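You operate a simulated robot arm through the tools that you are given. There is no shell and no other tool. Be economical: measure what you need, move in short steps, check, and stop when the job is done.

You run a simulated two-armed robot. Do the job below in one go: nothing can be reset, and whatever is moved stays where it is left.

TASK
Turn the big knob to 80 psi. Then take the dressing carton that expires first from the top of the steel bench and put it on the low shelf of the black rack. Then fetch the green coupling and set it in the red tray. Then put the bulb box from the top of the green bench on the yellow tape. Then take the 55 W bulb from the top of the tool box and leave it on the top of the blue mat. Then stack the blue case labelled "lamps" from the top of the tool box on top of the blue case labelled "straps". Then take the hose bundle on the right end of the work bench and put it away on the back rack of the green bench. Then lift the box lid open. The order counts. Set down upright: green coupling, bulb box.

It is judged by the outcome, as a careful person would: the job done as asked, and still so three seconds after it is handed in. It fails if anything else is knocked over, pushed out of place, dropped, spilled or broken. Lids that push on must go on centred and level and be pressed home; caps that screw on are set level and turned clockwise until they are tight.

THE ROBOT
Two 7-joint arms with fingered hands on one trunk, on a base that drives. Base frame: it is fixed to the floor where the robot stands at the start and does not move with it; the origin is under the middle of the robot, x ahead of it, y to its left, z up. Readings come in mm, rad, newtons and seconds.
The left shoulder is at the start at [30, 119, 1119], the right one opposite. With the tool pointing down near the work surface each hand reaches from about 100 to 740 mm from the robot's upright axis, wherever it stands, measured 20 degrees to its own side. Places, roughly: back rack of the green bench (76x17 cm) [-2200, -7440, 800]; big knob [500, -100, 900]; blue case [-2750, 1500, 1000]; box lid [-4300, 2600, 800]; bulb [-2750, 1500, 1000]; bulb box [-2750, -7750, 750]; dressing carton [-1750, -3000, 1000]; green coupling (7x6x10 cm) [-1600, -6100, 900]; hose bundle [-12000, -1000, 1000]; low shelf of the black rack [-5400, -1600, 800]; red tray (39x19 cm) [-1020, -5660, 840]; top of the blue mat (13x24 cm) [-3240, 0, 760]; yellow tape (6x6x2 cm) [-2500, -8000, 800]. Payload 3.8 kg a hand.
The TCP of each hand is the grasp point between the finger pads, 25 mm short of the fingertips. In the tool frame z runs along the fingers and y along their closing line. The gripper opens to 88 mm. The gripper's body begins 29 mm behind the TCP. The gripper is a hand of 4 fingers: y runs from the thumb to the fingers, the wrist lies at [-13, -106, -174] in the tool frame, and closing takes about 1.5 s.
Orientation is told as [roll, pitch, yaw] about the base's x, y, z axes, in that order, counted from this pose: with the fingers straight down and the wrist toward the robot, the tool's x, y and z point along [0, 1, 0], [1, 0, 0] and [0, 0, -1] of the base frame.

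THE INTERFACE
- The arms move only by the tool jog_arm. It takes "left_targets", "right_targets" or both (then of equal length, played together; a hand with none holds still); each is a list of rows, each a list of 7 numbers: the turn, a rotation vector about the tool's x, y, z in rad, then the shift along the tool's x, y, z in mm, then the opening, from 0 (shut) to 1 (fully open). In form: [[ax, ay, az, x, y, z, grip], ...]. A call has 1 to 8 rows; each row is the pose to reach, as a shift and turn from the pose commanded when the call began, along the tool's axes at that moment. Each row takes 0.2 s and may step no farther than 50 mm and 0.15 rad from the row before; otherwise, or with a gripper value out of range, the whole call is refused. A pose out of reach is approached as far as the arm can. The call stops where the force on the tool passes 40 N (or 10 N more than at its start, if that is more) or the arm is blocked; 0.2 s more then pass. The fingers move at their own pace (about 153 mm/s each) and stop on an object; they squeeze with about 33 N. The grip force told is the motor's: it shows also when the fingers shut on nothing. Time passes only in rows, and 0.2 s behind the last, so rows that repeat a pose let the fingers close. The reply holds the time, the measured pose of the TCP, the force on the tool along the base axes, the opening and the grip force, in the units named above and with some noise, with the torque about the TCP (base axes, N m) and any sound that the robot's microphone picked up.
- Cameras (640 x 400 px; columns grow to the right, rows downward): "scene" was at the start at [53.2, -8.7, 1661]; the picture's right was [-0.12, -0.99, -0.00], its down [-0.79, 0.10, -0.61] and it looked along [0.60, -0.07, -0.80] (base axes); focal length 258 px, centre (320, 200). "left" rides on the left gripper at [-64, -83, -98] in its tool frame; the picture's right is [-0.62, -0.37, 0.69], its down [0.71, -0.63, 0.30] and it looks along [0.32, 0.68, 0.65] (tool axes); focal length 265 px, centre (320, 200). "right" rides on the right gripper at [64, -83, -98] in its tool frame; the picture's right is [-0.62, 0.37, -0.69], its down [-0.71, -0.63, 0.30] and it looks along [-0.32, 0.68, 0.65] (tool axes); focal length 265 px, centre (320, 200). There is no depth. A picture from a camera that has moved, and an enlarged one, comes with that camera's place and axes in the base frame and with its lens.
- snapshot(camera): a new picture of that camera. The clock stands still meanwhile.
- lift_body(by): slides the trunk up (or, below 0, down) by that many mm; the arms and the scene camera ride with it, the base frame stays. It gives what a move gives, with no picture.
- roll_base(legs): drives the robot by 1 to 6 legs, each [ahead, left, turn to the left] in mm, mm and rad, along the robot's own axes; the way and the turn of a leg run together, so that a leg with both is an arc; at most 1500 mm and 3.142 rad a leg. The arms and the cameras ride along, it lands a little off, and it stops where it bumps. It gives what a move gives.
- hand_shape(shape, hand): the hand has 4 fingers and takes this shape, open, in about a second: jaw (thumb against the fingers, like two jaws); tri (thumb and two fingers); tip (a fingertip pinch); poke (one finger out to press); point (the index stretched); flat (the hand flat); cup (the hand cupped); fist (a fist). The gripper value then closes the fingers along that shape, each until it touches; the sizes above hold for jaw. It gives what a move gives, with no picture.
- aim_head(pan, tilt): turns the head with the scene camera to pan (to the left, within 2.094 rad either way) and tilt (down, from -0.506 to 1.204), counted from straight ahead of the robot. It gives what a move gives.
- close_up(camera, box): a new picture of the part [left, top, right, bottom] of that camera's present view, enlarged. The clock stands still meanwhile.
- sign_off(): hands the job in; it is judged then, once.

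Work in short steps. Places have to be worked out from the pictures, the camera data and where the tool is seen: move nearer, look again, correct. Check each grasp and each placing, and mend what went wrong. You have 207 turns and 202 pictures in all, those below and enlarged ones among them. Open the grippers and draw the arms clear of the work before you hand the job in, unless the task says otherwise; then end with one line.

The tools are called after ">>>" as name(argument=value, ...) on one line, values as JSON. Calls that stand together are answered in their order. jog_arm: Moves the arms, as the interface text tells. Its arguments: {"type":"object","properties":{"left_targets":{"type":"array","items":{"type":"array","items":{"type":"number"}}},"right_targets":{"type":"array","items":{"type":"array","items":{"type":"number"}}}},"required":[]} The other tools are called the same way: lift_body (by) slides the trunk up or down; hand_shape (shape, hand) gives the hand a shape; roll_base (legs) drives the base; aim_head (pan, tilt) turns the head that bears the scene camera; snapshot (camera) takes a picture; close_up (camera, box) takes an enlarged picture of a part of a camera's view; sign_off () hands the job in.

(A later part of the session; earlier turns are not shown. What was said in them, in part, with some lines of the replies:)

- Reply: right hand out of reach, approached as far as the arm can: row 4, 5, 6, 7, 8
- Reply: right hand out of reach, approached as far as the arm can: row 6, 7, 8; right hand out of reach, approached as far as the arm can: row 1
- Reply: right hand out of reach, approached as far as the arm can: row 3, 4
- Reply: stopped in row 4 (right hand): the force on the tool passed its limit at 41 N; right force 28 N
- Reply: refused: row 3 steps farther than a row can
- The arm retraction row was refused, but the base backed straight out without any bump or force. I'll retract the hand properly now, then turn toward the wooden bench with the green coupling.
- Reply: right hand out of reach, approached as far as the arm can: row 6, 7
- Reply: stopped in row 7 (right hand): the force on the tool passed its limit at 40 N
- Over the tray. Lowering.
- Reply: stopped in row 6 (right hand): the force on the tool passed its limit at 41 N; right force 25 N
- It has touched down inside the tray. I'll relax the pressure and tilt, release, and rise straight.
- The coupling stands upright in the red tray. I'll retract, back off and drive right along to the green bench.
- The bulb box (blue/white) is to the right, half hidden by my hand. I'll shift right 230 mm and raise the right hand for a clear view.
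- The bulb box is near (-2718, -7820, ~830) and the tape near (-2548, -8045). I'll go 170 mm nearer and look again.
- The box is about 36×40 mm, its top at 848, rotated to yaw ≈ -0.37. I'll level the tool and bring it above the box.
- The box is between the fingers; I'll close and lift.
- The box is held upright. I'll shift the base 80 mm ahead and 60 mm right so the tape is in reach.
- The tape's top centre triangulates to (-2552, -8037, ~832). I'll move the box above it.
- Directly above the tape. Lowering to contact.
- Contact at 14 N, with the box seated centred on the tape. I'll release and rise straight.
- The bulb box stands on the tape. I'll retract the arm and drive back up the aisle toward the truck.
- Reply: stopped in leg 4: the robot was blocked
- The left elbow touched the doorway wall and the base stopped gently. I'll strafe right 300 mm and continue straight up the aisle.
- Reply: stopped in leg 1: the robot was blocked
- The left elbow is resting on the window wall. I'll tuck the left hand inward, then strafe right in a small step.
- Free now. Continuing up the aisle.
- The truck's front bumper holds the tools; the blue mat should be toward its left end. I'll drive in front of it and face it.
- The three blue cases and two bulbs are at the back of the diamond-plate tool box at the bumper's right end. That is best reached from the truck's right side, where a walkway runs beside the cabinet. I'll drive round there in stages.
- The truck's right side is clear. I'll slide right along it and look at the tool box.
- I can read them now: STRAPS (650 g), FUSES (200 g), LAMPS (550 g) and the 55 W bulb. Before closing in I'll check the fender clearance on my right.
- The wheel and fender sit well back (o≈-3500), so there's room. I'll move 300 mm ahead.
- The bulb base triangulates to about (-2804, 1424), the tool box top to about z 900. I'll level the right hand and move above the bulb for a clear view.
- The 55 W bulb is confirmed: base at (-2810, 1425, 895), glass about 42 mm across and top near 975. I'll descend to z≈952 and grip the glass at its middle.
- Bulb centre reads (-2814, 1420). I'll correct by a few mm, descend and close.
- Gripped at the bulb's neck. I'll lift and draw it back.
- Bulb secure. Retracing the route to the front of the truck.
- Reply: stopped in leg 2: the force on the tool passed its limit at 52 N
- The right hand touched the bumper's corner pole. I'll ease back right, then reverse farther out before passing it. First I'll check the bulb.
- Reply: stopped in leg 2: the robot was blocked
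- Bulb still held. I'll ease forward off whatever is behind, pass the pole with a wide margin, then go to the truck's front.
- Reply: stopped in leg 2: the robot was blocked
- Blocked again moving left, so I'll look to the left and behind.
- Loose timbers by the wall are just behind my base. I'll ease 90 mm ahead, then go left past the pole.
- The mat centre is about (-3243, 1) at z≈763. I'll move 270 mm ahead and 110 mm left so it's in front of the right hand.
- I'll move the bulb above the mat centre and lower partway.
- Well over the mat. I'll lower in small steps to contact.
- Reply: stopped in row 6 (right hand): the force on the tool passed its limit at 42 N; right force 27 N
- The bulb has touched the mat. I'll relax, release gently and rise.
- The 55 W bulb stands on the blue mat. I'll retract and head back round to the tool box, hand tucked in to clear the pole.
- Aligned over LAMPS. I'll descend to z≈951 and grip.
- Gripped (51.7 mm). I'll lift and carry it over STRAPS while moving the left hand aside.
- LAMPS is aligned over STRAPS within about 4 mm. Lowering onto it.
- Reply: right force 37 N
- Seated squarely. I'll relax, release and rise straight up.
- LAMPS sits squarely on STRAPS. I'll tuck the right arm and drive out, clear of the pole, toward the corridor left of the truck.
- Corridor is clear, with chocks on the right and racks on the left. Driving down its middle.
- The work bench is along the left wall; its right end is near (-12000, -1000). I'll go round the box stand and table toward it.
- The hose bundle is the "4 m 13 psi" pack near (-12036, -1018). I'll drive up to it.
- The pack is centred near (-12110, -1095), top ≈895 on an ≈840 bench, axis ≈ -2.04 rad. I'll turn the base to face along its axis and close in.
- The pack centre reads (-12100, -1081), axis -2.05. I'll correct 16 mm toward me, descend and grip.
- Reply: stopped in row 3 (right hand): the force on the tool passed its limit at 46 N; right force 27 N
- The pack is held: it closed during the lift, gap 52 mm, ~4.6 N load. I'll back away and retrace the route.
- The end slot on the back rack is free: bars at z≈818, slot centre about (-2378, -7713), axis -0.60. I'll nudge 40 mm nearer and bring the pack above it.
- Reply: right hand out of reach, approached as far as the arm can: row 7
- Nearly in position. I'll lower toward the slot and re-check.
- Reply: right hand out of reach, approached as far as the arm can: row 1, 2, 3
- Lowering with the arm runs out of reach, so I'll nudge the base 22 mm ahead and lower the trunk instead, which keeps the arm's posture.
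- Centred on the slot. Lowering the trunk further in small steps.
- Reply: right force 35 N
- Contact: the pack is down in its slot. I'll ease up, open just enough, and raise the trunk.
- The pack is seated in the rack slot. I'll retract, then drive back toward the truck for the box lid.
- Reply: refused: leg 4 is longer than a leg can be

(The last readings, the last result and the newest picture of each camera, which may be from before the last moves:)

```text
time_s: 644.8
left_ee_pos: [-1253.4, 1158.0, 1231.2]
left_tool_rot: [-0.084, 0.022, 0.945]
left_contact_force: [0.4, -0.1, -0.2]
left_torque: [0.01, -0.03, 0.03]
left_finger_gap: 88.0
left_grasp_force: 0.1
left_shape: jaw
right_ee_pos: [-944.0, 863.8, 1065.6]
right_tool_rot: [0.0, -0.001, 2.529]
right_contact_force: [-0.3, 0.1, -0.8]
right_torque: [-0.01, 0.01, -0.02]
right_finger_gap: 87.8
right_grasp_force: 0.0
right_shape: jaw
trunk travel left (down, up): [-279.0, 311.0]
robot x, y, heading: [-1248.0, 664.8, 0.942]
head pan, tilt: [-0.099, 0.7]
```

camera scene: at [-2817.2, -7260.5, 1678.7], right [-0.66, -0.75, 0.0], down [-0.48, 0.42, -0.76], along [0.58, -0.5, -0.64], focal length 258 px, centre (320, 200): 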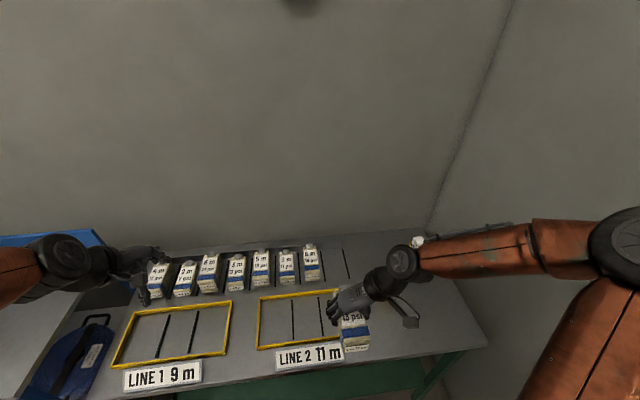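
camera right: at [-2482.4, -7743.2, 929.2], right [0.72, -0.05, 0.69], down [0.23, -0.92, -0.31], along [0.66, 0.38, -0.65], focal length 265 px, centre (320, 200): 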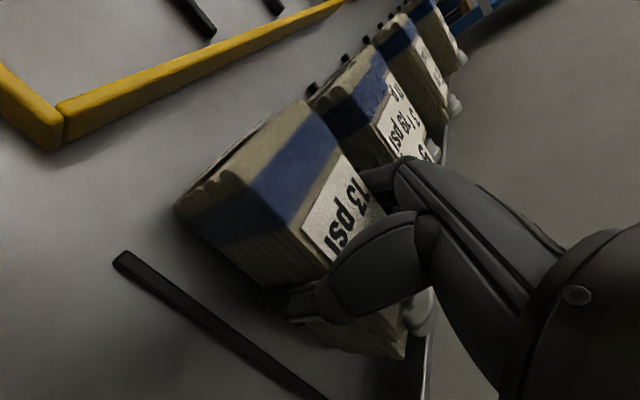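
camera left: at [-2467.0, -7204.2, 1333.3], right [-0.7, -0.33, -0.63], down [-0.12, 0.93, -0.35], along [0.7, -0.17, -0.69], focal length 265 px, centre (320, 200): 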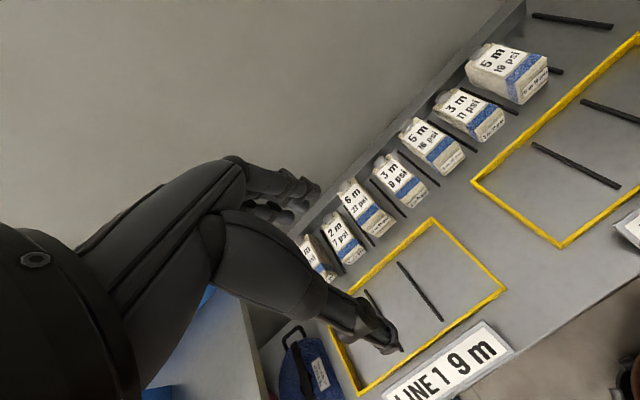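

I'll pull the left hand in for pole clearance, turn to face the truck's side, and back out to the walkway line.

>>> jog_arm(left_targets=[[0, 0, 0, 0, -35, 0, 1], [0, 0, 0, 0, -70, 0, 1], [0, 0, 0, 0, -105, 0, 1], [0, 0, 0, 0, -140, 0, 1]])

>>> roll_base(legs=[[0, 0, -1.52], [0, 0, -1.53], [-820, 0, 0], [0, -300, 0]])

```text
time_s: 645.8
left_ee_pos: [-1336.6, 1047.6, 1240.5]
left_tool_rot: [-0.083, 0.021, 0.944]
left_contact_force: [0.0, 0.5, 0.5]
left_torque: [0.01, -0.04, 0.01]
left_finger_gap: 88.1
left_grasp_force: 0.0
left_shape: jaw
left hand out of reach, approached as far as the arm can: row 4
right_ee_pos: [-944.0, 862.5, 1066.1]
right_tool_rot: [-0.002, -0.002, 2.53]
right_contact_force: [-0.7, -1.2, 0.2]
right_torque: [0.01, 0.01, -0.02]
right_finger_gap: 88.1
right_grasp_force: 0.1
right_shape: jaw
trunk travel left (down, up): [-279.0, 311.0]
robot x, y, heading: [-1243.4, 664.2, 0.942]
head pan, tilt: [-0.099, 0.7]
```

```text
time_s: 659.4
left_ee_pos: [-944.8, 1155.2, 1242.4]
left_tool_rot: [-0.083, 0.023, -2.122]
left_contact_force: [-1.0, 0.3, 0.7]
left_torque: [0.01, -0.01, 0.0]
left_finger_gap: 88.0
left_grasp_force: 0.1
left_shape: jaw
right_ee_pos: [-1349.5, 1311.6, 1066.1]
right_tool_rot: [0.0, -0.001, -0.539]
right_contact_force: [-0.5, -0.2, 0.1]
right_torque: [-0.01, -0.03, 0.01]
right_finger_gap: 87.9
right_grasp_force: 0.0
right_shape: jaw
trunk travel left (down, up): [-279.0, 311.0]
robot x, y, heading: [-1064.2, 1535.6, -2.123]
head pan, tilt: [-0.099, 0.7]
```

>>> roll_base(legs=[[0, -1400, 0], [0, -1300, 0]])

>>> aim_head(pan=-0.2, tilt=0.55)

>>> snapshot(camera="scene")

```text
time_s: 672.5
left_ee_pos: [-3253.4, 2530.2, 1241.4]
left_tool_rot: [-0.082, 0.024, -2.065]
left_contact_force: [-0.2, -0.6, -0.9]
left_torque: [-0.01, -0.01, 0.01]
left_finger_gap: 87.9
left_grasp_force: 0.1
left_shape: jaw
right_ee_pos: [-3664.5, 2665.2, 1066.3]
right_tool_rot: [-0.001, -0.002, -0.482]
right_contact_force: [-0.3, 0.3, -0.1]
right_torque: [-0.03, 0.06, -0.01]
right_finger_gap: 88.0
right_grasp_force: 0.1
right_shape: jaw
trunk travel left (down, up): [-279.0, 311.0]
robot x, y, heading: [-3393.7, 2901.2, -2.075]
head pan, tilt: [-0.099, 0.7]
```

```text
time_s: 673.2
left_ee_pos: [-3252.6, 2530.2, 1240.5]
left_tool_rot: [-0.083, 0.023, -2.069]
left_contact_force: [0.9, 0.0, 0.2]
left_torque: [0.0, -0.02, 0.04]
left_finger_gap: 88.1
left_grasp_force: 0.1
left_shape: jaw
right_ee_pos: [-3666.5, 2664.1, 1065.4]
right_tool_rot: [-0.001, -0.002, -0.485]
right_contact_force: [0.6, -0.3, -0.4]
right_torque: [0.0, 0.01, 0.02]
right_finger_gap: 87.9
right_grasp_force: 0.1
right_shape: jaw
trunk travel left (down, up): [-279.0, 311.0]
robot x, y, heading: [-3390.2, 2907.3, -2.072]
head pan, tilt: [-0.201, 0.55]
```

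```text
35 pictures are left
camera scene: at [-3441.1, 2852.3, 1695.8], right [-0.77, 0.64, 0.0], down [0.34, 0.4, -0.85], along [-0.55, -0.65, -0.52], focal length 258 px, centre (320, 200)
```

scene: 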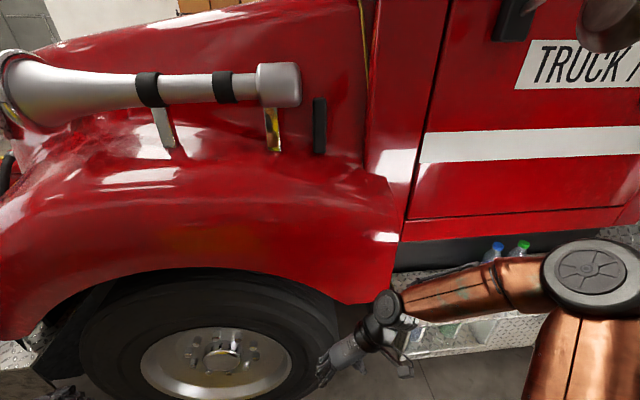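

>>> roll_base(legs=[[0, -520, 0]])

>>> aim_head(pan=-0.15, tilt=0.75)

>>> snapshot(camera="scene")

```text
time_s: 676.2
left_ee_pos: [-3704.1, 2775.9, 1241.9]
left_tool_rot: [-0.082, 0.022, -2.061]
left_contact_force: [-0.4, -0.2, 0.7]
left_torque: [0.0, -0.04, 0.02]
left_finger_gap: 87.7
left_grasp_force: 0.0
left_shape: jaw
right_ee_pos: [-4117.9, 2907.1, 1067.2]
right_tool_rot: [0.001, -0.001, -0.472]
right_contact_force: [-0.9, 0.0, -0.3]
right_torque: [0.0, 0.02, 0.03]
right_finger_gap: 88.0
right_grasp_force: 0.0
right_shape: jaw
trunk travel left (down, up): [-279.0, 311.0]
robot x, y, heading: [-3845.7, 3146.9, -2.062]
head pan, tilt: [-0.201, 0.55]
```

```text
time_s: 676.9
left_ee_pos: [-3703.6, 2776.1, 1242.0]
left_tool_rot: [-0.083, 0.024, -2.059]
left_contact_force: [-0.5, 0.1, 0.5]
left_torque: [0.03, -0.02, -0.05]
left_finger_gap: 88.1
left_grasp_force: 0.2
left_shape: jaw
right_ee_pos: [-4118.1, 2905.5, 1066.1]
right_tool_rot: [0.001, -0.001, -0.475]
right_contact_force: [0.1, 0.4, -0.3]
right_torque: [0.03, 0.0, 0.01]
right_finger_gap: 88.1
right_grasp_force: 0.1
right_shape: jaw
trunk travel left (down, up): [-279.0, 311.0]
robot x, y, heading: [-3843.7, 3148.8, -2.058]
head pan, tilt: [-0.15, 0.75]
```

```text
34 pictures are left
camera scene: at [-3887.6, 3099.2, 1678.5], right [-0.8, 0.6, 0.0], down [0.41, 0.55, -0.73], along [-0.44, -0.59, -0.68], focal length 258 px, centre (320, 200)
```

scene: 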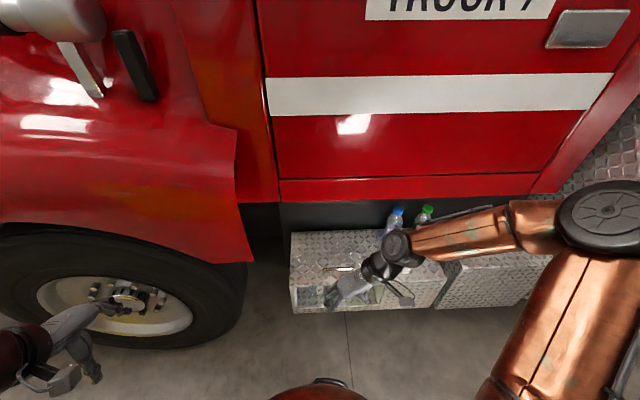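

The lid should be the diamond-plate box's, hidden behind my right hand. I'll move that hand up and right for a clear look.

>>> jog_arm(right_targets=[[0, 0, 0, 0, -40, -25, 1], [0, 0, 0, 0, -80, -50, 1], [0, 0, 0, 0, -120, -75, 1], [0, 0, 0, 0, -160, -100, 1], [0, 0, 0, 0, -200, -120, 1]])

>>> close_up(camera="scene", box=[260, 190, 500, 340])

>>> snapshot(camera="left")

```text
time_s: 678.1
left_ee_pos: [-3704.0, 2777.0, 1240.8]
left_tool_rot: [-0.082, 0.025, -2.059]
left_contact_force: [0.6, -0.1, -0.3]
left_torque: [0.01, -0.04, 0.0]
left_finger_gap: 88.2
left_grasp_force: 0.0
left_shape: jaw
right_ee_pos: [-4298.3, 2997.6, 1186.7]
right_tool_rot: [0.002, -0.001, -0.473]
right_contact_force: [0.4, -0.1, 0.4]
right_torque: [-0.02, -0.03, 0.03]
right_finger_gap: 87.8
right_grasp_force: 0.0
right_shape: jaw
trunk travel left (down, up): [-279.0, 311.0]
robot x, y, heading: [-3847.5, 3151.4, -2.059]
head pan, tilt: [-0.15, 0.75]
```

```text
2.67 times, centred on (380, 265) of scene
camera zoom: at [-3888.1, 3099.6, 1678.4], right [-0.8, 0.6, 0.0], down [0.41, 0.55, -0.73], along [-0.44, -0.59, -0.68], focal length 688 px, centre (160, 27)
```

zoom: 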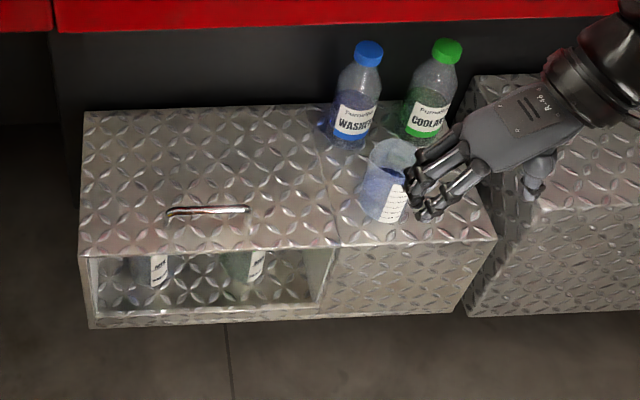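

```text
32 pictures are left
camera left: at [-3715.0, 2874.5, 1346.9], right [-0.42, 0.65, -0.63], down [0.91, 0.24, -0.35], along [-0.08, -0.72, -0.69], focal length 265 px, centre (320, 200)
```

left: 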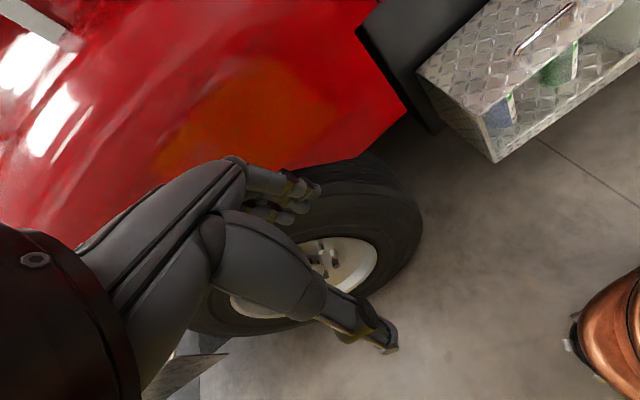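

Found it: the lid hinges at the back (truck side). Its handle bar is at about (-4280, 2694, 794), roughly 212 mm in front of the hinge. I'll square up the base, move 100 mm ahead, and turn the right hand to straddle the bar.

>>> roll_base(legs=[[0, 0, -0.113], [100, 0, 0]])

>>> jog_arm(right_targets=[[0, 0, 0.148, 0, 20, 0, 1], [0, 0, 0.296, 0, 40, 0, 1], [0, 0, 0.444, 0, 60, 0, 1], [0, 0, 0.592, 0, 80, 0, 1], [0, 0, 0.74, 0, 100, 0, 1], [0, 0, 0.888, 0, 110, 0, 1], [0, 0, 1.036, 0, 120, 0, 1], [0, 0, 1.184, 0, 120, 0, 1]])

```text
time_s: 679.8
left_ee_pos: [-3804.2, 2678.7, 1241.0]
left_tool_rot: [-0.083, 0.024, -2.172]
left_contact_force: [-0.6, -0.3, -0.4]
left_torque: [0.04, -0.01, 0.0]
left_finger_gap: 87.7
left_grasp_force: 0.1
left_shape: jaw
right_ee_pos: [-4369.3, 2967.0, 1187.3]
right_tool_rot: [0.001, -0.003, -0.59]
right_contact_force: [-0.2, 0.0, 0.2]
right_torque: [0.01, 0.0, -0.04]
right_finger_gap: 87.9
right_grasp_force: 0.1
right_shape: jaw
trunk travel left (down, up): [-279.0, 311.0]
robot x, y, heading: [-3904.7, 3064.4, -2.172]
head pan, tilt: [-0.15, 0.75]
```

```text
time_s: 681.6
left_ee_pos: [-3802.3, 2680.6, 1241.4]
left_tool_rot: [-0.083, 0.02, -2.173]
left_contact_force: [-0.5, 0.2, 0.0]
left_torque: [-0.03, 0.0, 0.01]
left_finger_gap: 88.1
left_grasp_force: 0.1
left_shape: jaw
right_ee_pos: [-4267.9, 2900.1, 1188.7]
right_tool_rot: [0.001, -0.001, -1.774]
right_contact_force: [0.6, 0.7, -0.4]
right_torque: [-0.02, 0.0, 0.01]
right_finger_gap: 87.9
right_grasp_force: 0.0
right_shape: jaw
trunk travel left (down, up): [-279.0, 311.0]
robot x, y, heading: [-3905.1, 3064.9, -2.172]
head pan, tilt: [-0.15, 0.75]
```

>>> jog_arm(right_targets=[[0, 0, 0.05, 4, 26, 30, 1], [0, 0, 0.1, 8, 51, 60, 1], [0, 0, 0.15, 11, 77, 95, 1], [0, 0, 0.2, 15, 102, 130, 1], [0, 0, 0.25, 19, 128, 165, 1], [0, 0, 0.3, 23, 153, 200, 1], [0, 0, 0.35, 26, 179, 235, 1], [0, 0, 0.4, 30, 204, 270, 1]])

>>> snapshot(camera="right")

>>> close_up(camera="scene", box=[260, 190, 460, 330])

```text
time_s: 683.4
left_ee_pos: [-3803.5, 2680.3, 1241.1]
left_tool_rot: [-0.081, 0.023, -2.172]
left_contact_force: [0.0, 0.4, -0.4]
left_torque: [-0.02, 0.02, -0.01]
left_finger_gap: 87.8
left_grasp_force: 0.1
left_shape: jaw
right_ee_pos: [-4278.0, 2694.7, 917.3]
right_tool_rot: [0.002, 0.0, -2.174]
right_contact_force: [0.1, 0.6, -0.5]
right_torque: [0.03, 0.01, -0.02]
right_finger_gap: 87.9
right_grasp_force: 0.1
right_shape: jaw
right hand out of reach, approached as far as the arm can: row 1
trunk travel left (down, up): [-279.0, 311.0]
robot x, y, heading: [-3903.6, 3066.7, -2.176]
head pan, tilt: [-0.15, 0.75]
```

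```text
31 pictures are left
camera right: at [-4180.1, 2726.0, 1016.0], right [-0.72, 0.05, 0.69], down [-0.23, 0.92, -0.31], along [-0.65, -0.38, -0.65], focal length 265 px, centre (320, 200)
```

right: 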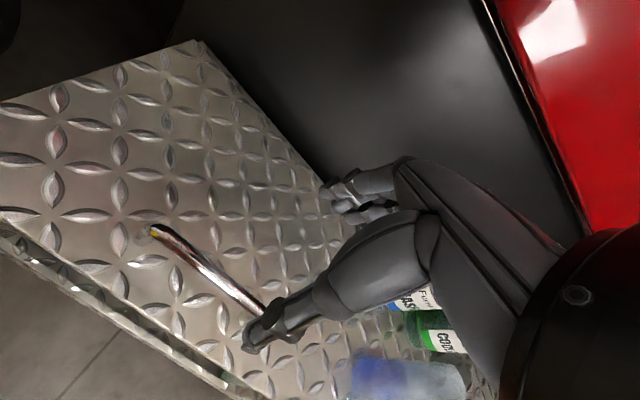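

```text
2.86 times, centred on (360, 260) of scene
camera zoom: at [-3948.8, 3021.5, 1678.4], right [-0.73, 0.68, 0.0], down [0.47, 0.5, -0.73], along [-0.5, -0.53, -0.68], focal length 737 px, centre (206, 29)
```

zoom: 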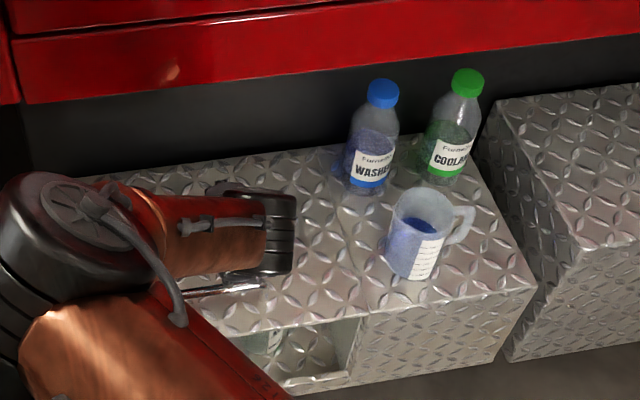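

The bar is under the TCP within 3 mm. I'll descend and close on it.

>>> jog_arm(right_targets=[[0, 0, 0, 0, -2, 45, 1], [0, 0, 0, 0, -2, 85, 1], [0, 0, 0, 0, -2, 105, 1], [0, 0, 0, 0, -2, 113, 1], [0, 0, 0, 0, -2, 118, 1]])

>>> snapshot(camera="right")

```text
time_s: 684.6
left_ee_pos: [-3803.2, 2679.5, 1241.8]
left_tool_rot: [-0.083, 0.022, -2.172]
left_contact_force: [-0.1, 0.0, 0.5]
left_torque: [0.01, -0.02, 0.02]
left_finger_gap: 87.8
left_grasp_force: 0.0
left_shape: jaw
right_ee_pos: [-4277.6, 2696.0, 799.7]
right_tool_rot: [0.002, -0.001, -2.17]
right_contact_force: [-0.2, -0.5, 0.1]
right_torque: [0.02, 0.0, -0.03]
right_finger_gap: 87.9
right_grasp_force: 0.0
right_shape: jaw
trunk travel left (down, up): [-279.0, 311.0]
robot x, y, heading: [-3905.3, 3066.0, -2.176]
head pan, tilt: [-0.15, 0.75]
```

```text
29 pictures are left
camera right: at [-4179.4, 2728.1, 897.3], right [-0.72, 0.05, 0.69], down [-0.23, 0.92, -0.31], along [-0.65, -0.38, -0.65], focal length 265 px, centre (320, 200)
```

right: 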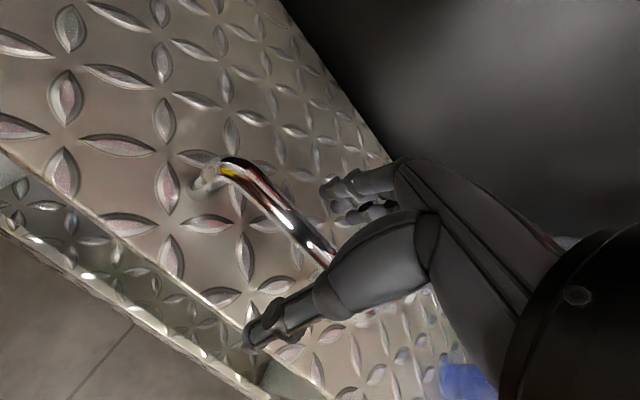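

The bar is between the fingers, about 10 mm below the TCP. Closing.

>>> jog_arm(right_targets=[[0, 0, 0, 0, 0, 3, 0.4], [0, 0, 0, 0, 0, 5, 0], [0, 0, 0, 0, 0, 5, 0], [0, 0, 0, 0, 0, 5, 0], [0, 0, 0, 0, 0, 5, 0], [0, 0, 0, 0, 0, 5, 0]])

>>> snapshot(camera="right")

```text
time_s: 686.0
left_ee_pos: [-3802.4, 2680.3, 1240.7]
left_tool_rot: [-0.083, 0.022, -2.172]
left_contact_force: [0.5, 0.0, 0.3]
left_torque: [0.03, 0.01, 0.02]
left_finger_gap: 87.6
left_grasp_force: 0.1
left_shape: jaw
right_ee_pos: [-4277.3, 2698.0, 794.5]
right_tool_rot: [0.0, 0.001, -2.173]
right_contact_force: [5.4, 7.1, -2.1]
right_torque: [0.02, 0.0, 0.02]
right_finger_gap: 1.4
right_grasp_force: 32.7
right_shape: jaw
trunk travel left (down, up): [-279.0, 311.0]
robot x, y, heading: [-3900.8, 3064.1, -2.174]
head pan, tilt: [-0.15, 0.75]
```

```text
28 pictures are left
camera right: at [-4178.6, 2729.0, 892.8], right [-0.72, 0.05, 0.69], down [-0.23, 0.92, -0.3], along [-0.65, -0.38, -0.65], focal length 265 px, centre (320, 200)
```

right: 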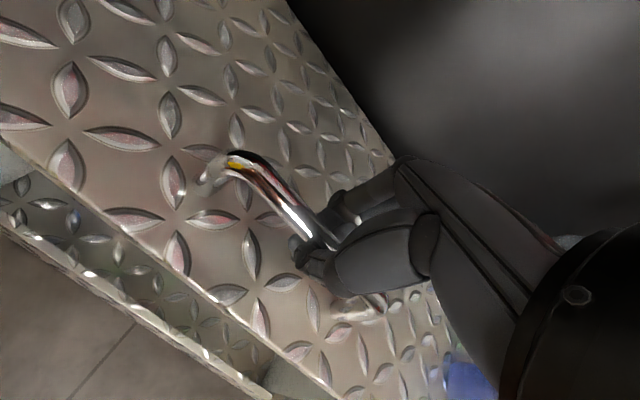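

The bar is hooked in the closed fingers. I'll lift along the hinge arc, rotating the hand with the lid.

>>> jog_arm(right_targets=[[-0.14, 0, 0, 0, 5, -29, 0], [-0.28, 0, 0, 0, 15, -58, 0], [-0.42, 0, 0, 0, 28, -84, 0], [-0.56, 0, 0, 0, 45, -109, 0], [-0.7, 0, 0, 0, 65, -131, 0]])

>>> snapshot(camera="scene")

```text
time_s: 687.2
left_ee_pos: [-3804.4, 2680.6, 1242.2]
left_tool_rot: [-0.083, 0.022, -2.173]
left_contact_force: [-0.5, 0.1, -0.3]
left_torque: [0.02, 0.01, 0.02]
left_finger_gap: 88.0
left_grasp_force: 0.0
left_shape: jaw
right_ee_pos: [-4314.3, 2627.9, 920.9]
right_tool_rot: [-0.003, -0.258, -2.174]
right_contact_force: [-8.5, -6.2, -13.4]
right_torque: [-0.02, -0.21, 0.05]
right_finger_gap: 0.8
right_grasp_force: 33.2
right_shape: jaw
right hand out of reach, approached as far as the arm can: row 1, 2, 3, 4, 5
trunk travel left (down, up): [-279.0, 311.0]
robot x, y, heading: [-3900.9, 3063.9, -2.171]
head pan, tilt: [-0.15, 0.75]
```

```text
27 pictures are left
camera scene: at [-3951.0, 3021.0, 1678.2], right [-0.73, 0.68, 0.0], down [0.47, 0.5, -0.73], along [-0.5, -0.53, -0.68], focal length 258 px, centre (320, 200)
```

scene: 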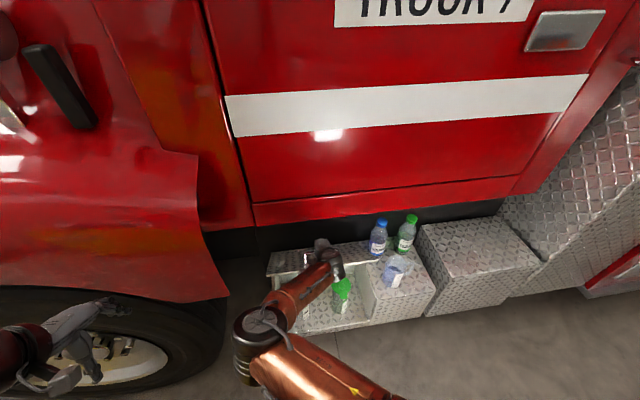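

The lid is rising, now about 45°. I'll continue the arc.

>>> jog_arm(right_targets=[[-0.12, 0, 0, 0, 27, -12, 0], [-0.24, 0, 0, 0, 56, -19, 0], [-0.36, 0, 0, 0, 86, -23, 0]])

>>> snapshot(camera="scene")

>>> snapshot(camera="right")

```text
time_s: 687.7
left_ee_pos: [-3805.8, 2678.2, 1239.5]
left_tool_rot: [-0.082, 0.025, -2.173]
left_contact_force: [0.4, 0.9, 0.2]
left_torque: [-0.01, -0.01, -0.01]
left_finger_gap: 88.1
left_grasp_force: 0.1
left_shape: jaw
right_ee_pos: [-4333.3, 2597.6, 946.9]
right_tool_rot: [-0.013, -0.324, -2.176]
right_contact_force: [-12.0, -12.5, -34.6]
right_torque: [0.0, -0.13, 0.09]
right_finger_gap: 1.1
right_grasp_force: 33.4
right_shape: jaw
right hand out of reach, approached as far as the arm can: row 1, 2
trunk travel left (down, up): [-279.0, 311.0]
robot x, y, heading: [-3906.8, 3063.5, -2.176]
head pan, tilt: [-0.15, 0.75]
stopped in row 2 (right hand): the force on the tool passed its limit at 56 N (the readings are from after the stop); the commanded pose is now the measured one
```

```text
26 pictures are left
camera scene: at [-3952.3, 3018.5, 1678.0], right [-0.73, 0.68, 0.0], down [0.47, 0.5, -0.73], along [-0.5, -0.53, -0.68], focal length 258 px, centre (320, 200)
```

scene: 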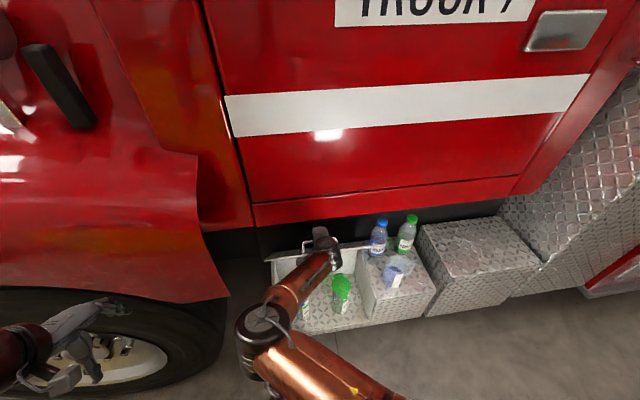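

```text
25 pictures are left
camera right: at [-4217.9, 2650.8, 1012.9], right [-0.57, 0.24, 0.78], down [-0.3, 0.82, -0.48], along [-0.76, -0.51, -0.4], focal length 265 px, centre (320, 200)
```

right: 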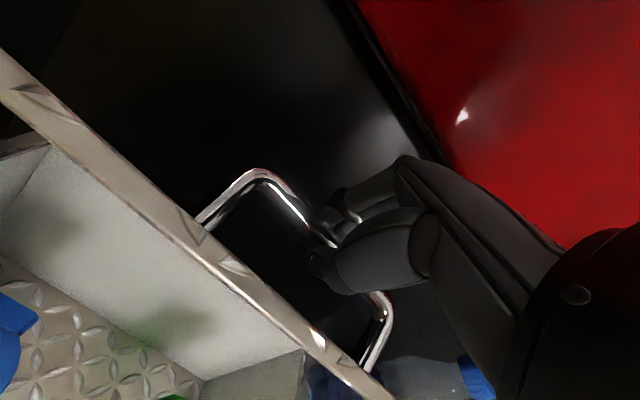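

Past this point the handle side gets pinched toward the truck, so the rest must be pushed from the underside. First I'll test whether the hinge holds the lid by itself, backing the hand off slightly down the arc with fingers just opened.

>>> jog_arm(right_targets=[[0, 0, 0, 0, -8, 8, 0], [0, 0, 0, 0, -16, 14, 0], [0, 0, 0, 0, -16, 14, 0]])

>>> snapshot(camera="right")

```text
time_s: 688.5
left_ee_pos: [-3806.4, 2678.6, 1241.4]
left_tool_rot: [-0.079, 0.023, -2.174]
left_contact_force: [0.1, -0.2, -0.2]
left_torque: [-0.01, 0.02, 0.01]
left_finger_gap: 87.9
left_grasp_force: 0.0
left_shape: jaw
right_ee_pos: [-4331.5, 2598.4, 945.2]
right_tool_rot: [-0.013, -0.325, -2.182]
right_contact_force: [-14.9, -2.5, -18.6]
right_torque: [0.02, -0.05, 0.05]
right_finger_gap: 1.1
right_grasp_force: 32.6
right_shape: jaw
right hand out of reach, approached as far as the arm can: row 1, 2, 3
trunk travel left (down, up): [-279.0, 311.0]
robot x, y, heading: [-3901.8, 3064.2, -2.172]
head pan, tilt: [-0.15, 0.75]
```

```text
24 pictures are left
camera right: at [-4216.2, 2651.2, 1011.1], right [-0.57, 0.25, 0.78], down [-0.3, 0.82, -0.48], along [-0.76, -0.51, -0.4], focal length 265 px, centre (320, 200)
```

right: 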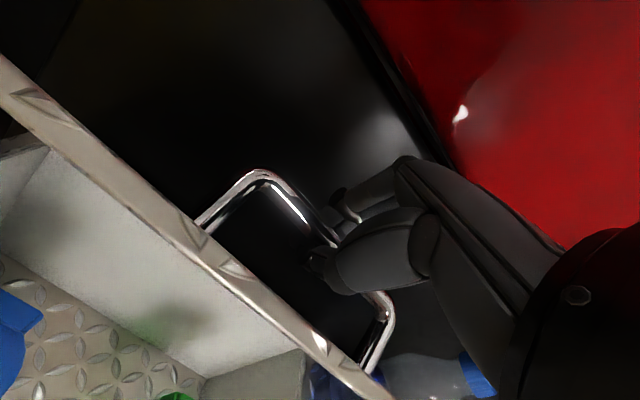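

>>> lift_body(by=-12)

>>> snapshot(camera="right")

```text
time_s: 689.1
left_ee_pos: [-3803.6, 2681.0, 1230.3]
left_tool_rot: [-0.082, 0.022, -2.173]
left_contact_force: [-0.4, -1.0, -0.2]
left_torque: [-0.01, 0.0, -0.03]
left_finger_gap: 88.0
left_grasp_force: 0.1
left_shape: jaw
right_ee_pos: [-4326.7, 2596.1, 936.3]
right_tool_rot: [-0.008, -0.329, -2.174]
right_contact_force: [-0.7, 0.0, 1.3]
right_torque: [0.02, 0.0, 0.05]
right_finger_gap: 1.0
right_grasp_force: 33.5
right_shape: jaw
trunk travel left (down, up): [-267.0, 323.0]
robot x, y, heading: [-3905.1, 3068.0, -2.168]
head pan, tilt: [-0.15, 0.75]
```

```text
23 pictures are left
camera right: at [-4211.4, 2649.9, 1002.0], right [-0.57, 0.25, 0.78], down [-0.31, 0.82, -0.49], along [-0.76, -0.52, -0.39], focal length 265 px, centre (320, 200)
```

right: 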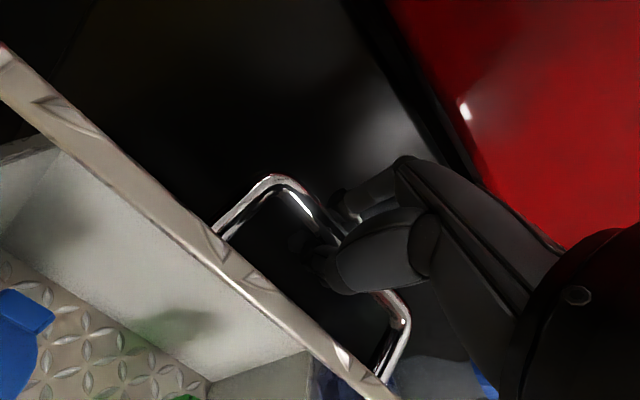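

With zero load the lid stays where it is, so the hinge holds it. I'll open the fingers slightly and rise straight up off the bar with the trunk.

>>> jog_arm(right_targets=[[0, 0, 0, 0, 0, 0, 0.35], [0, 0, 0, 0, 0, 0, 0.35], [0, 0, 0, 0, 0, 0, 0.35]])

>>> lift_body(by=60)

>>> snapshot(camera="right")

```text
time_s: 689.9
left_ee_pos: [-3803.4, 2681.3, 1228.7]
left_tool_rot: [-0.082, 0.024, -2.173]
left_contact_force: [1.0, -0.2, -0.1]
left_torque: [0.04, 0.0, 0.03]
left_finger_gap: 88.0
left_grasp_force: 0.0
left_shape: jaw
right_ee_pos: [-4327.1, 2597.9, 934.9]
right_tool_rot: [-0.011, -0.327, -2.178]
right_contact_force: [-0.6, -0.7, 0.7]
right_torque: [-0.03, 0.01, -0.03]
right_finger_gap: 30.5
right_grasp_force: 0.0
right_shape: jaw
trunk travel left (down, up): [-267.0, 323.0]
robot x, y, heading: [-3905.4, 3066.9, -2.171]
head pan, tilt: [-0.15, 0.75]
```

```text
time_s: 690.9
left_ee_pos: [-3803.3, 2681.8, 1290.5]
left_tool_rot: [-0.082, 0.021, -2.171]
left_contact_force: [0.5, -0.3, 0.1]
left_torque: [0.0, 0.01, 0.03]
left_finger_gap: 88.0
left_grasp_force: 0.1
left_shape: jaw
right_ee_pos: [-4327.0, 2601.5, 994.5]
right_tool_rot: [-0.013, -0.322, -2.18]
right_contact_force: [8.3, 12.5, -14.3]
right_torque: [0.0, -0.17, -0.25]
right_finger_gap: 27.3
right_grasp_force: 0.0
right_shape: jaw
trunk travel left (down, up): [-327.0, 263.0]
robot x, y, heading: [-3908.3, 3068.0, -2.171]
head pan, tilt: [-0.15, 0.75]
```

```text
22 pictures are left
camera right: at [-4212.2, 2653.8, 1059.0], right [-0.57, 0.24, 0.78], down [-0.3, 0.82, -0.48], along [-0.76, -0.51, -0.4], focal length 265 px, centre (320, 200)
```

right: 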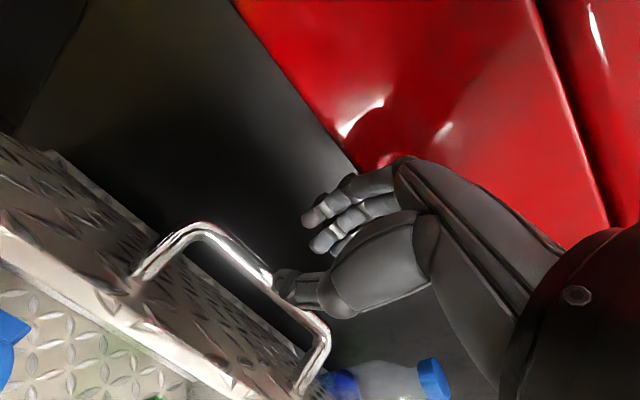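

>>> lift_body(by=45)

>>> snapshot(camera="right")

>>> snapshot(camera="scene")

```text
time_s: 691.8
left_ee_pos: [-3802.2, 2682.8, 1335.9]
left_tool_rot: [-0.082, 0.018, -2.173]
left_contact_force: [0.2, -0.2, 0.0]
left_torque: [-0.04, -0.02, 0.02]
left_finger_gap: 87.9
left_grasp_force: 0.1
left_shape: jaw
right_ee_pos: [-4326.6, 2601.1, 1043.0]
right_tool_rot: [-0.012, -0.332, -2.179]
right_contact_force: [12.1, 19.4, -2.9]
right_torque: [-0.34, 0.19, -0.3]
right_finger_gap: 26.3
right_grasp_force: 0.1
right_shape: jaw
trunk travel left (down, up): [-372.0, 218.0]
robot x, y, heading: [-3907.1, 3064.8, -2.172]
head pan, tilt: [-0.15, 0.75]
```

```text
21 pictures are left
camera right: at [-4211.3, 2653.9, 1107.5], right [-0.57, 0.25, 0.78], down [-0.3, 0.82, -0.48], along [-0.76, -0.51, -0.39], focal length 265 px, centre (320, 200)
```

right: 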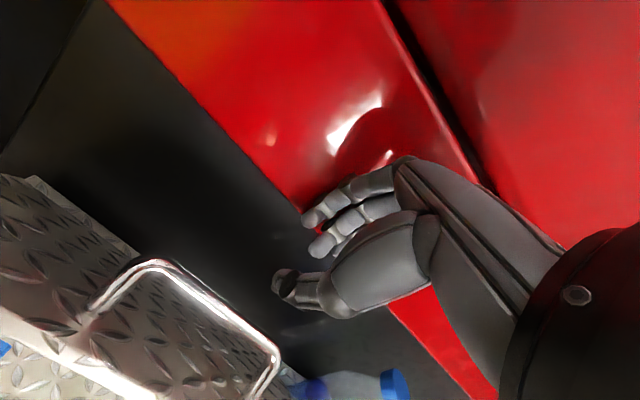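

```text
20 pictures are left
camera scene: at [-3946.9, 3025.8, 1771.6], right [-0.73, 0.68, 0.0], down [0.47, 0.5, -0.73], along [-0.5, -0.54, -0.68], focal length 258 px, centre (320, 200)
```

scene: 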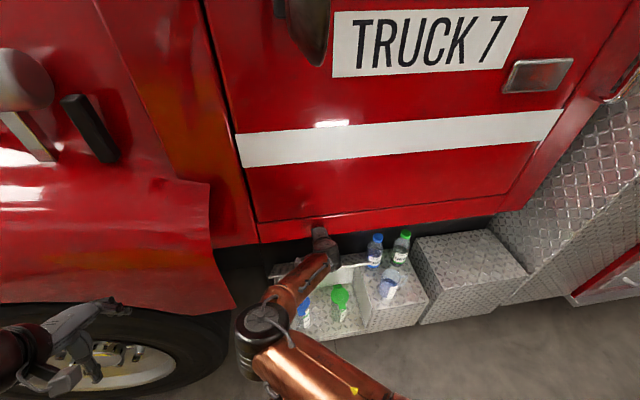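

Clear of the bar; the lid holds at roughly 55–60°. I'll pull the hand back from the door, close the fingers, and get in front of the lid to push it up from its underside.

>>> jog_arm(right_targets=[[0, 0, 0, 0, -38, -13, 0.35], [0, 0, 0, 0, -76, -26, 0.35], [0, 0, 0, 0, -114, -39, 0.35], [0, 0, 0, 0, -150, -51, 0], [0, 0, 0, 0, -185, -63, 0], [0, 0, 0, 0, -185, -63, 0]])

>>> snapshot(camera="right")

>>> snapshot(camera="scene")

```text
time_s: 693.0
left_ee_pos: [-3802.9, 2681.3, 1334.3]
left_tool_rot: [-0.081, 0.022, -2.172]
left_contact_force: [-0.4, 0.1, 0.8]
left_torque: [0.02, -0.02, 0.02]
left_finger_gap: 88.0
left_grasp_force: 0.1
left_shape: jaw
right_ee_pos: [-4280.6, 2773.8, 1069.4]
right_tool_rot: [-0.023, -0.228, -2.387]
right_contact_force: [1.3, 0.1, -0.4]
right_torque: [0.01, 0.01, -0.02]
right_finger_gap: 0.0
right_grasp_force: 33.0
right_shape: jaw
right hand out of reach, approached as far as the arm can: row 1, 2, 3, 4, 5, 6
trunk travel left (down, up): [-372.0, 218.0]
robot x, y, heading: [-3903.7, 3069.1, -2.173]
head pan, tilt: [-0.15, 0.75]
stopped in row 6 (right hand): the arm was blocked; the commanded pose is now the measured one
```

```text
19 pictures are left
camera right: at [-4161.9, 2795.2, 1144.0], right [-0.56, 0.3, 0.77], down [-0.09, 0.9, -0.42], along [-0.83, -0.31, -0.47], focal length 265 px, centre (320, 200)
```

right: 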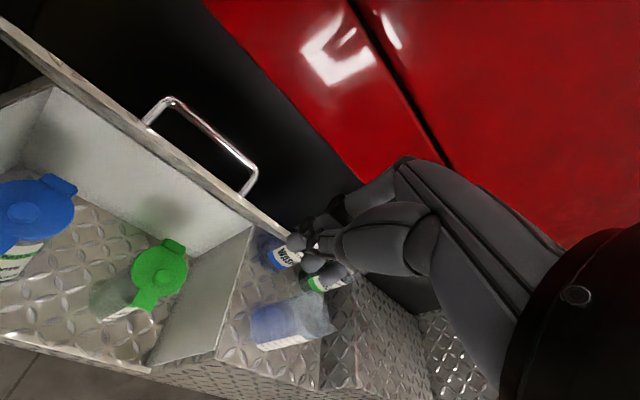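

```text
18 pictures are left
camera scene: at [-3949.4, 3022.5, 1771.5], right [-0.73, 0.68, 0.0], down [0.47, 0.5, -0.73], along [-0.5, -0.53, -0.68], focal length 258 px, centre (320, 200)
```

scene: 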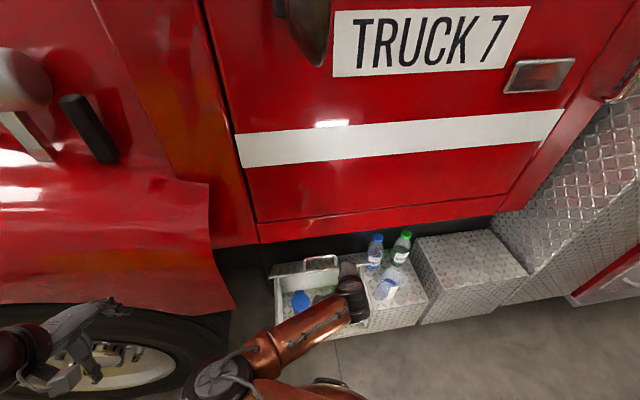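

The lid stands by itself with the handle beyond it. I'll lower the trunk again and straighten the hand in front of the lid.

>>> lift_body(by=-95)

>>> jog_arm(right_targets=[[0.02, 0.01, -0.05, 10, 10, 10, 0], [0.04, 0.02, -0.1, 20, 20, 20, 0], [0.06, 0.02, -0.15, 30, 30, 30, 0], [0.08, 0.02, -0.21, 40, 40, 40, 0], [0.1, 0.02, -0.21, 50, 45, 55, 0]])

>>> snapshot(camera="right")

```text
time_s: 694.3
left_ee_pos: [-3803.0, 2679.6, 1239.1]
left_tool_rot: [-0.081, 0.023, -2.171]
left_contact_force: [-1.3, -0.6, -0.9]
left_torque: [0.02, 0.02, 0.04]
left_finger_gap: 88.3
left_grasp_force: 0.1
left_shape: jaw
right_ee_pos: [-4281.8, 2772.9, 975.1]
right_tool_rot: [-0.024, -0.229, -2.387]
right_contact_force: [-0.7, 1.3, 0.7]
right_torque: [0.01, -0.01, -0.04]
right_finger_gap: 0.0
right_grasp_force: 32.8
right_shape: jaw
trunk travel left (down, up): [-277.0, 313.0]
robot x, y, heading: [-3905.2, 3071.8, -2.174]
head pan, tilt: [-0.15, 0.75]
```

```text
time_s: 695.5
left_ee_pos: [-3803.3, 2680.7, 1239.3]
left_tool_rot: [-0.082, 0.023, -2.172]
left_contact_force: [-0.1, 0.2, 0.4]
left_torque: [0.03, 0.03, 0.01]
left_finger_gap: 88.1
left_grasp_force: 0.1
left_shape: jaw
right_ee_pos: [-4288.4, 2698.6, 927.9]
right_tool_rot: [-0.042, -0.121, -2.176]
right_contact_force: [0.3, -0.5, 0.5]
right_torque: [0.0, -0.01, 0.01]
right_finger_gap: 0.0
right_grasp_force: 33.2
right_shape: jaw
trunk travel left (down, up): [-277.0, 313.0]
robot x, y, heading: [-3902.0, 3067.7, -2.172]
head pan, tilt: [-0.15, 0.75]
```

```text
17 pictures are left
camera right: at [-4180.9, 2736.9, 1013.1], right [-0.64, 0.11, 0.76], down [-0.26, 0.9, -0.35], along [-0.72, -0.42, -0.55], focal length 265 px, centre (320, 200)
```

right: 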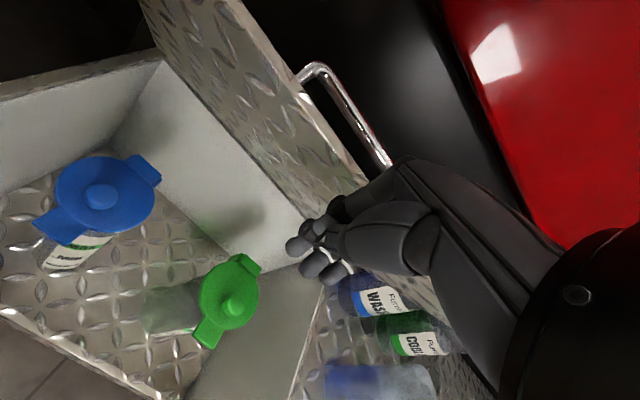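

In front of the lid's underside. Now pushing forward to swing it up.

>>> jog_arm(right_targets=[[0, 0, 0, 0, 28, 3, 0], [0, 0, 0, 0, 56, 7, 0], [0, 0, 0, 0, 84, 10, 0], [0, 0, 0, 0, 112, 13, 0], [0, 0, 0, 0, 135, 16, 0]])

>>> snapshot(camera="right")

>>> snapshot(camera="scene")

```text
time_s: 696.7
left_ee_pos: [-3803.4, 2679.9, 1239.4]
left_tool_rot: [-0.083, 0.023, -2.171]
left_contact_force: [-0.1, 0.0, -0.4]
left_torque: [0.0, 0.0, 0.03]
left_finger_gap: 88.1
left_grasp_force: 0.0
left_shape: jaw
right_ee_pos: [-4367.1, 2587.7, 928.1]
right_tool_rot: [-0.043, -0.123, -2.176]
right_contact_force: [-0.8, 0.7, 0.2]
right_torque: [0.02, -0.01, 0.0]
right_finger_gap: 0.0
right_grasp_force: 32.8
right_shape: jaw
trunk travel left (down, up): [-277.0, 313.0]
robot x, y, heading: [-3900.5, 3069.0, -2.171]
head pan, tilt: [-0.15, 0.75]
```

```text
16 pictures are left
camera right: at [-4258.6, 2626.1, 1013.5], right [-0.64, 0.11, 0.76], down [-0.26, 0.9, -0.35], along [-0.72, -0.42, -0.55], focal length 265 px, centre (320, 200)
```

right: 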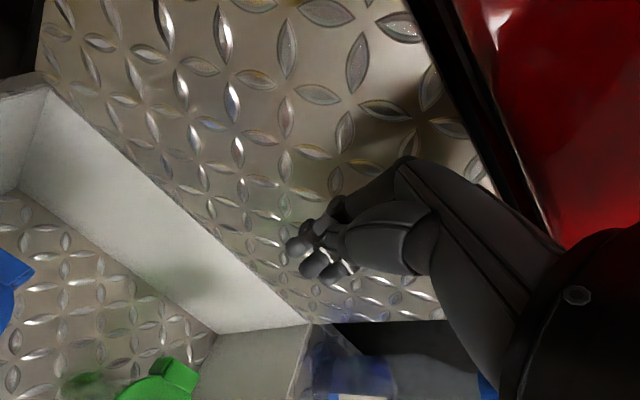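

```text
15 pictures are left
camera scene: at [-3950.0, 3021.9, 1676.4], right [-0.73, 0.68, 0.0], down [0.47, 0.5, -0.73], along [-0.5, -0.53, -0.68], focal length 258 px, centre (320, 200)
```

scene: 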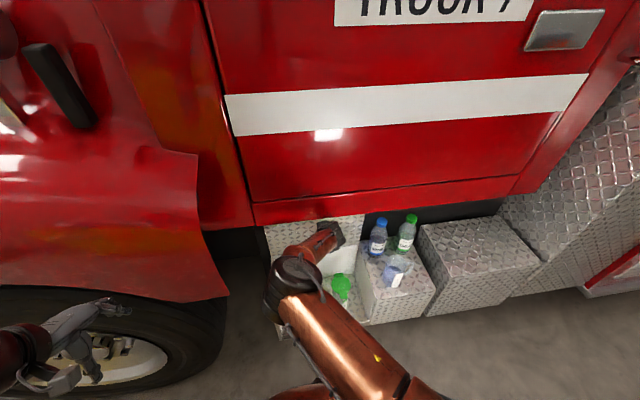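

The lid is near vertical now and there's no resistance. I'll push a little further.

>>> jog_arm(right_targets=[[0, 0, 0, 0, 15, 2, 0], [0, 0, 0, 0, 30, 4, 0], [0, 0, 0, 0, 45, 6, 0], [0, 0, 0, 0, 60, 7, 0]])

>>> snapshot(camera="right")

```text
time_s: 697.5
left_ee_pos: [-3800.9, 2684.4, 1239.7]
left_tool_rot: [-0.082, 0.02, -2.172]
left_contact_force: [-0.8, 0.5, -0.5]
left_torque: [0.02, 0.0, -0.01]
left_finger_gap: 88.1
left_grasp_force: 0.0
left_shape: jaw
right_ee_pos: [-4385.8, 2565.4, 920.7]
right_tool_rot: [-0.042, -0.1, -2.177]
right_contact_force: [21.3, 29.7, 2.7]
right_torque: [-1.6, 1.19, -0.21]
right_finger_gap: 0.0
right_grasp_force: 33.2
right_shape: jaw
trunk travel left (down, up): [-277.0, 313.0]
robot x, y, heading: [-3899.7, 3062.4, -2.174]
head pan, tilt: [-0.15, 0.75]
stopped in row 3 (right hand): the force on the tool passed its limit at 57 N (the readings are from after the stop); the commanded pose is now the measured one
```

```text
14 pictures are left
camera right: at [-4278.0, 2602.3, 1007.5], right [-0.65, 0.09, 0.75], down [-0.26, 0.91, -0.34], along [-0.71, -0.41, -0.57], focal length 265 px, centre (320, 200)
```

right: 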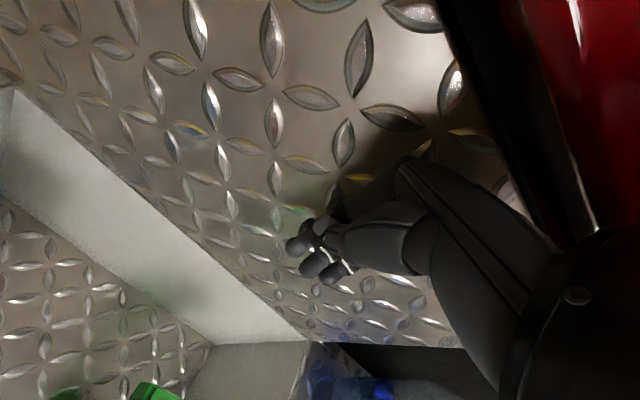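

Stopped at about 36 N, either the lid's end stop or the wall behind it. I'll withdraw and see whether it stays open.

>>> jog_arm(right_targets=[[0, 0, 0, 0, -35, -4, 0], [0, 0, 0, 0, -75, -10, 0], [0, 0, 0, 0, -115, -20, 0], [0, 0, 0, 0, -155, -35, 0], [0, 0, 0, 0, -195, -55, 0], [0, 0, 0, 0, -230, -80, 0]])

>>> snapshot(camera="scene")

>>> snapshot(camera="right")

```text
time_s: 698.9
left_ee_pos: [-3801.7, 2680.6, 1238.9]
left_tool_rot: [-0.081, 0.019, -2.171]
left_contact_force: [0.2, 0.2, 0.2]
left_torque: [-0.01, 0.02, 0.01]
left_finger_gap: 88.0
left_grasp_force: 0.2
left_shape: jaw
right_ee_pos: [-4248.8, 2754.3, 975.9]
right_tool_rot: [-0.042, -0.106, -2.177]
right_contact_force: [-0.7, -0.2, -0.6]
right_torque: [-0.02, 0.0, 0.03]
right_finger_gap: 0.2
right_grasp_force: 32.6
right_shape: jaw
trunk travel left (down, up): [-277.0, 313.0]
robot x, y, heading: [-3899.8, 3069.4, -2.174]
head pan, tilt: [-0.15, 0.75]
```

```text
13 pictures are left
camera scene: at [-3947.7, 3023.7, 1676.5], right [-0.73, 0.68, 0.0], down [0.47, 0.5, -0.73], along [-0.5, -0.53, -0.68], focal length 258 px, centre (320, 200)
```

scene: 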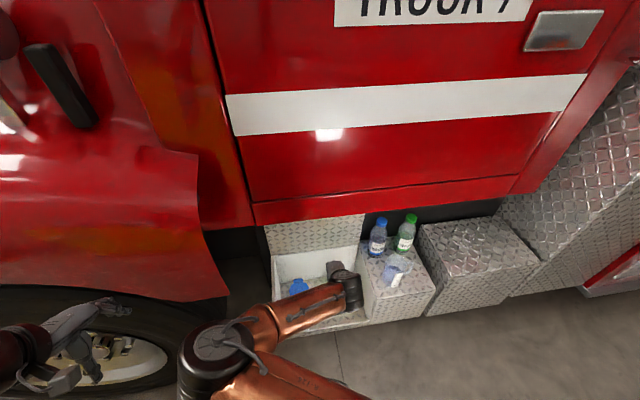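

```text
12 pictures are left
camera right: at [-4142.1, 2791.8, 1063.2], right [-0.65, 0.1, 0.75], down [-0.26, 0.9, -0.34], along [-0.71, -0.41, -0.56], focal length 265 px, centre (320, 200)
```

right: 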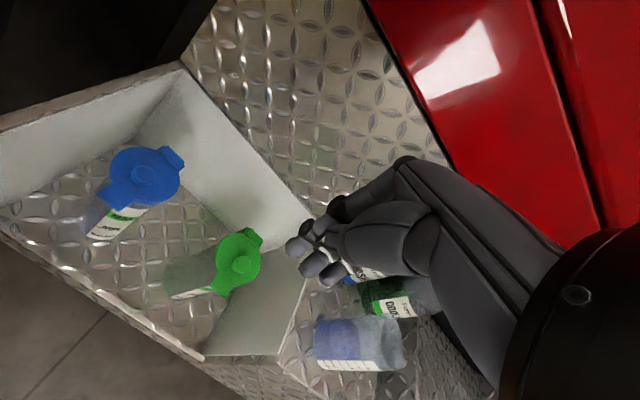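

The lid stays open, near vertical (~80°+), at its stop. I'll back the base off, then open the gripper and do a last check.

>>> roll_base(legs=[[-200, 0, 0]])

>>> jog_arm(right_targets=[[0.03, 0.01, 0, 0, 0, -20, 0.5], [0.06, 0.02, 0, 0, 0, -40, 1], [0.09, 0.03, 0, 0, 0, -60, 1], [0.1, 0.04, 0, 0, 0, -80, 1]])

>>> snapshot(camera="scene")

```text
time_s: 700.5
left_ee_pos: [-3689.6, 2847.3, 1238.3]
left_tool_rot: [-0.083, 0.021, -2.172]
left_contact_force: [-0.5, -0.1, 0.0]
left_torque: [-0.02, 0.03, -0.02]
left_finger_gap: 88.0
left_grasp_force: 0.1
left_shape: jaw
right_ee_pos: [-4136.3, 2920.4, 976.8]
right_tool_rot: [-0.043, -0.106, -2.178]
right_contact_force: [0.6, 0.7, 0.6]
right_torque: [-0.03, -0.04, 0.0]
right_finger_gap: 0.0
right_grasp_force: 33.3
right_shape: jaw
trunk travel left (down, up): [-277.0, 313.0]
robot x, y, heading: [-3786.4, 3236.0, -2.175]
head pan, tilt: [-0.15, 0.75]
```

```text
time_s: 701.5
left_ee_pos: [-3689.6, 2845.1, 1239.9]
left_tool_rot: [-0.081, 0.023, -2.172]
left_contact_force: [-0.1, -0.7, -0.8]
left_torque: [0.02, 0.01, -0.04]
left_finger_gap: 87.9
left_grasp_force: 0.0
left_shape: jaw
right_ee_pos: [-4130.5, 2926.0, 1056.3]
right_tool_rot: [-0.001, -0.004, -2.18]
right_contact_force: [0.2, -0.7, -0.3]
right_torque: [0.01, 0.0, 0.01]
right_finger_gap: 88.2
right_grasp_force: 0.1
right_shape: jaw
trunk travel left (down, up): [-277.0, 313.0]
robot x, y, heading: [-3791.5, 3230.4, -2.174]
head pan, tilt: [-0.15, 0.75]
```

```text
11 pictures are left
camera scene: at [-3834.5, 3188.8, 1676.5], right [-0.73, 0.69, 0.0], down [0.47, 0.5, -0.73], along [-0.5, -0.53, -0.68], focal length 258 px, centre (320, 200)
```

scene: 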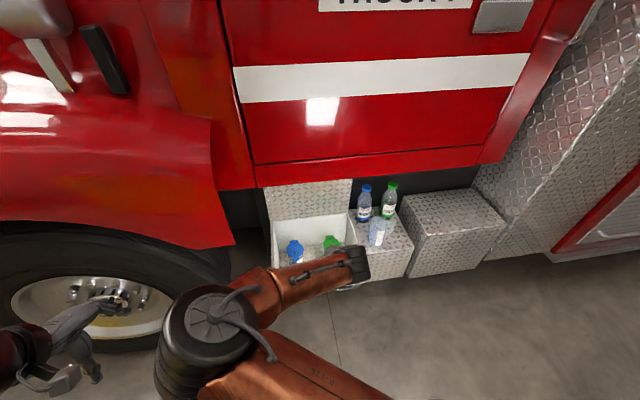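

The lid stands open, the bottles are upright, both hands are empty and clear, and all eight steps are done. Handing in.

>>> sign_off()

```text
The job is handed in.
```

All eight tasks were done in the order you gave and the job is handed in, but my base bumped into loose timbers by the oil bench (it may have shifted them) and I touched the bumper pole, the window wall and the truck's door while driving and working, with no damage seen.
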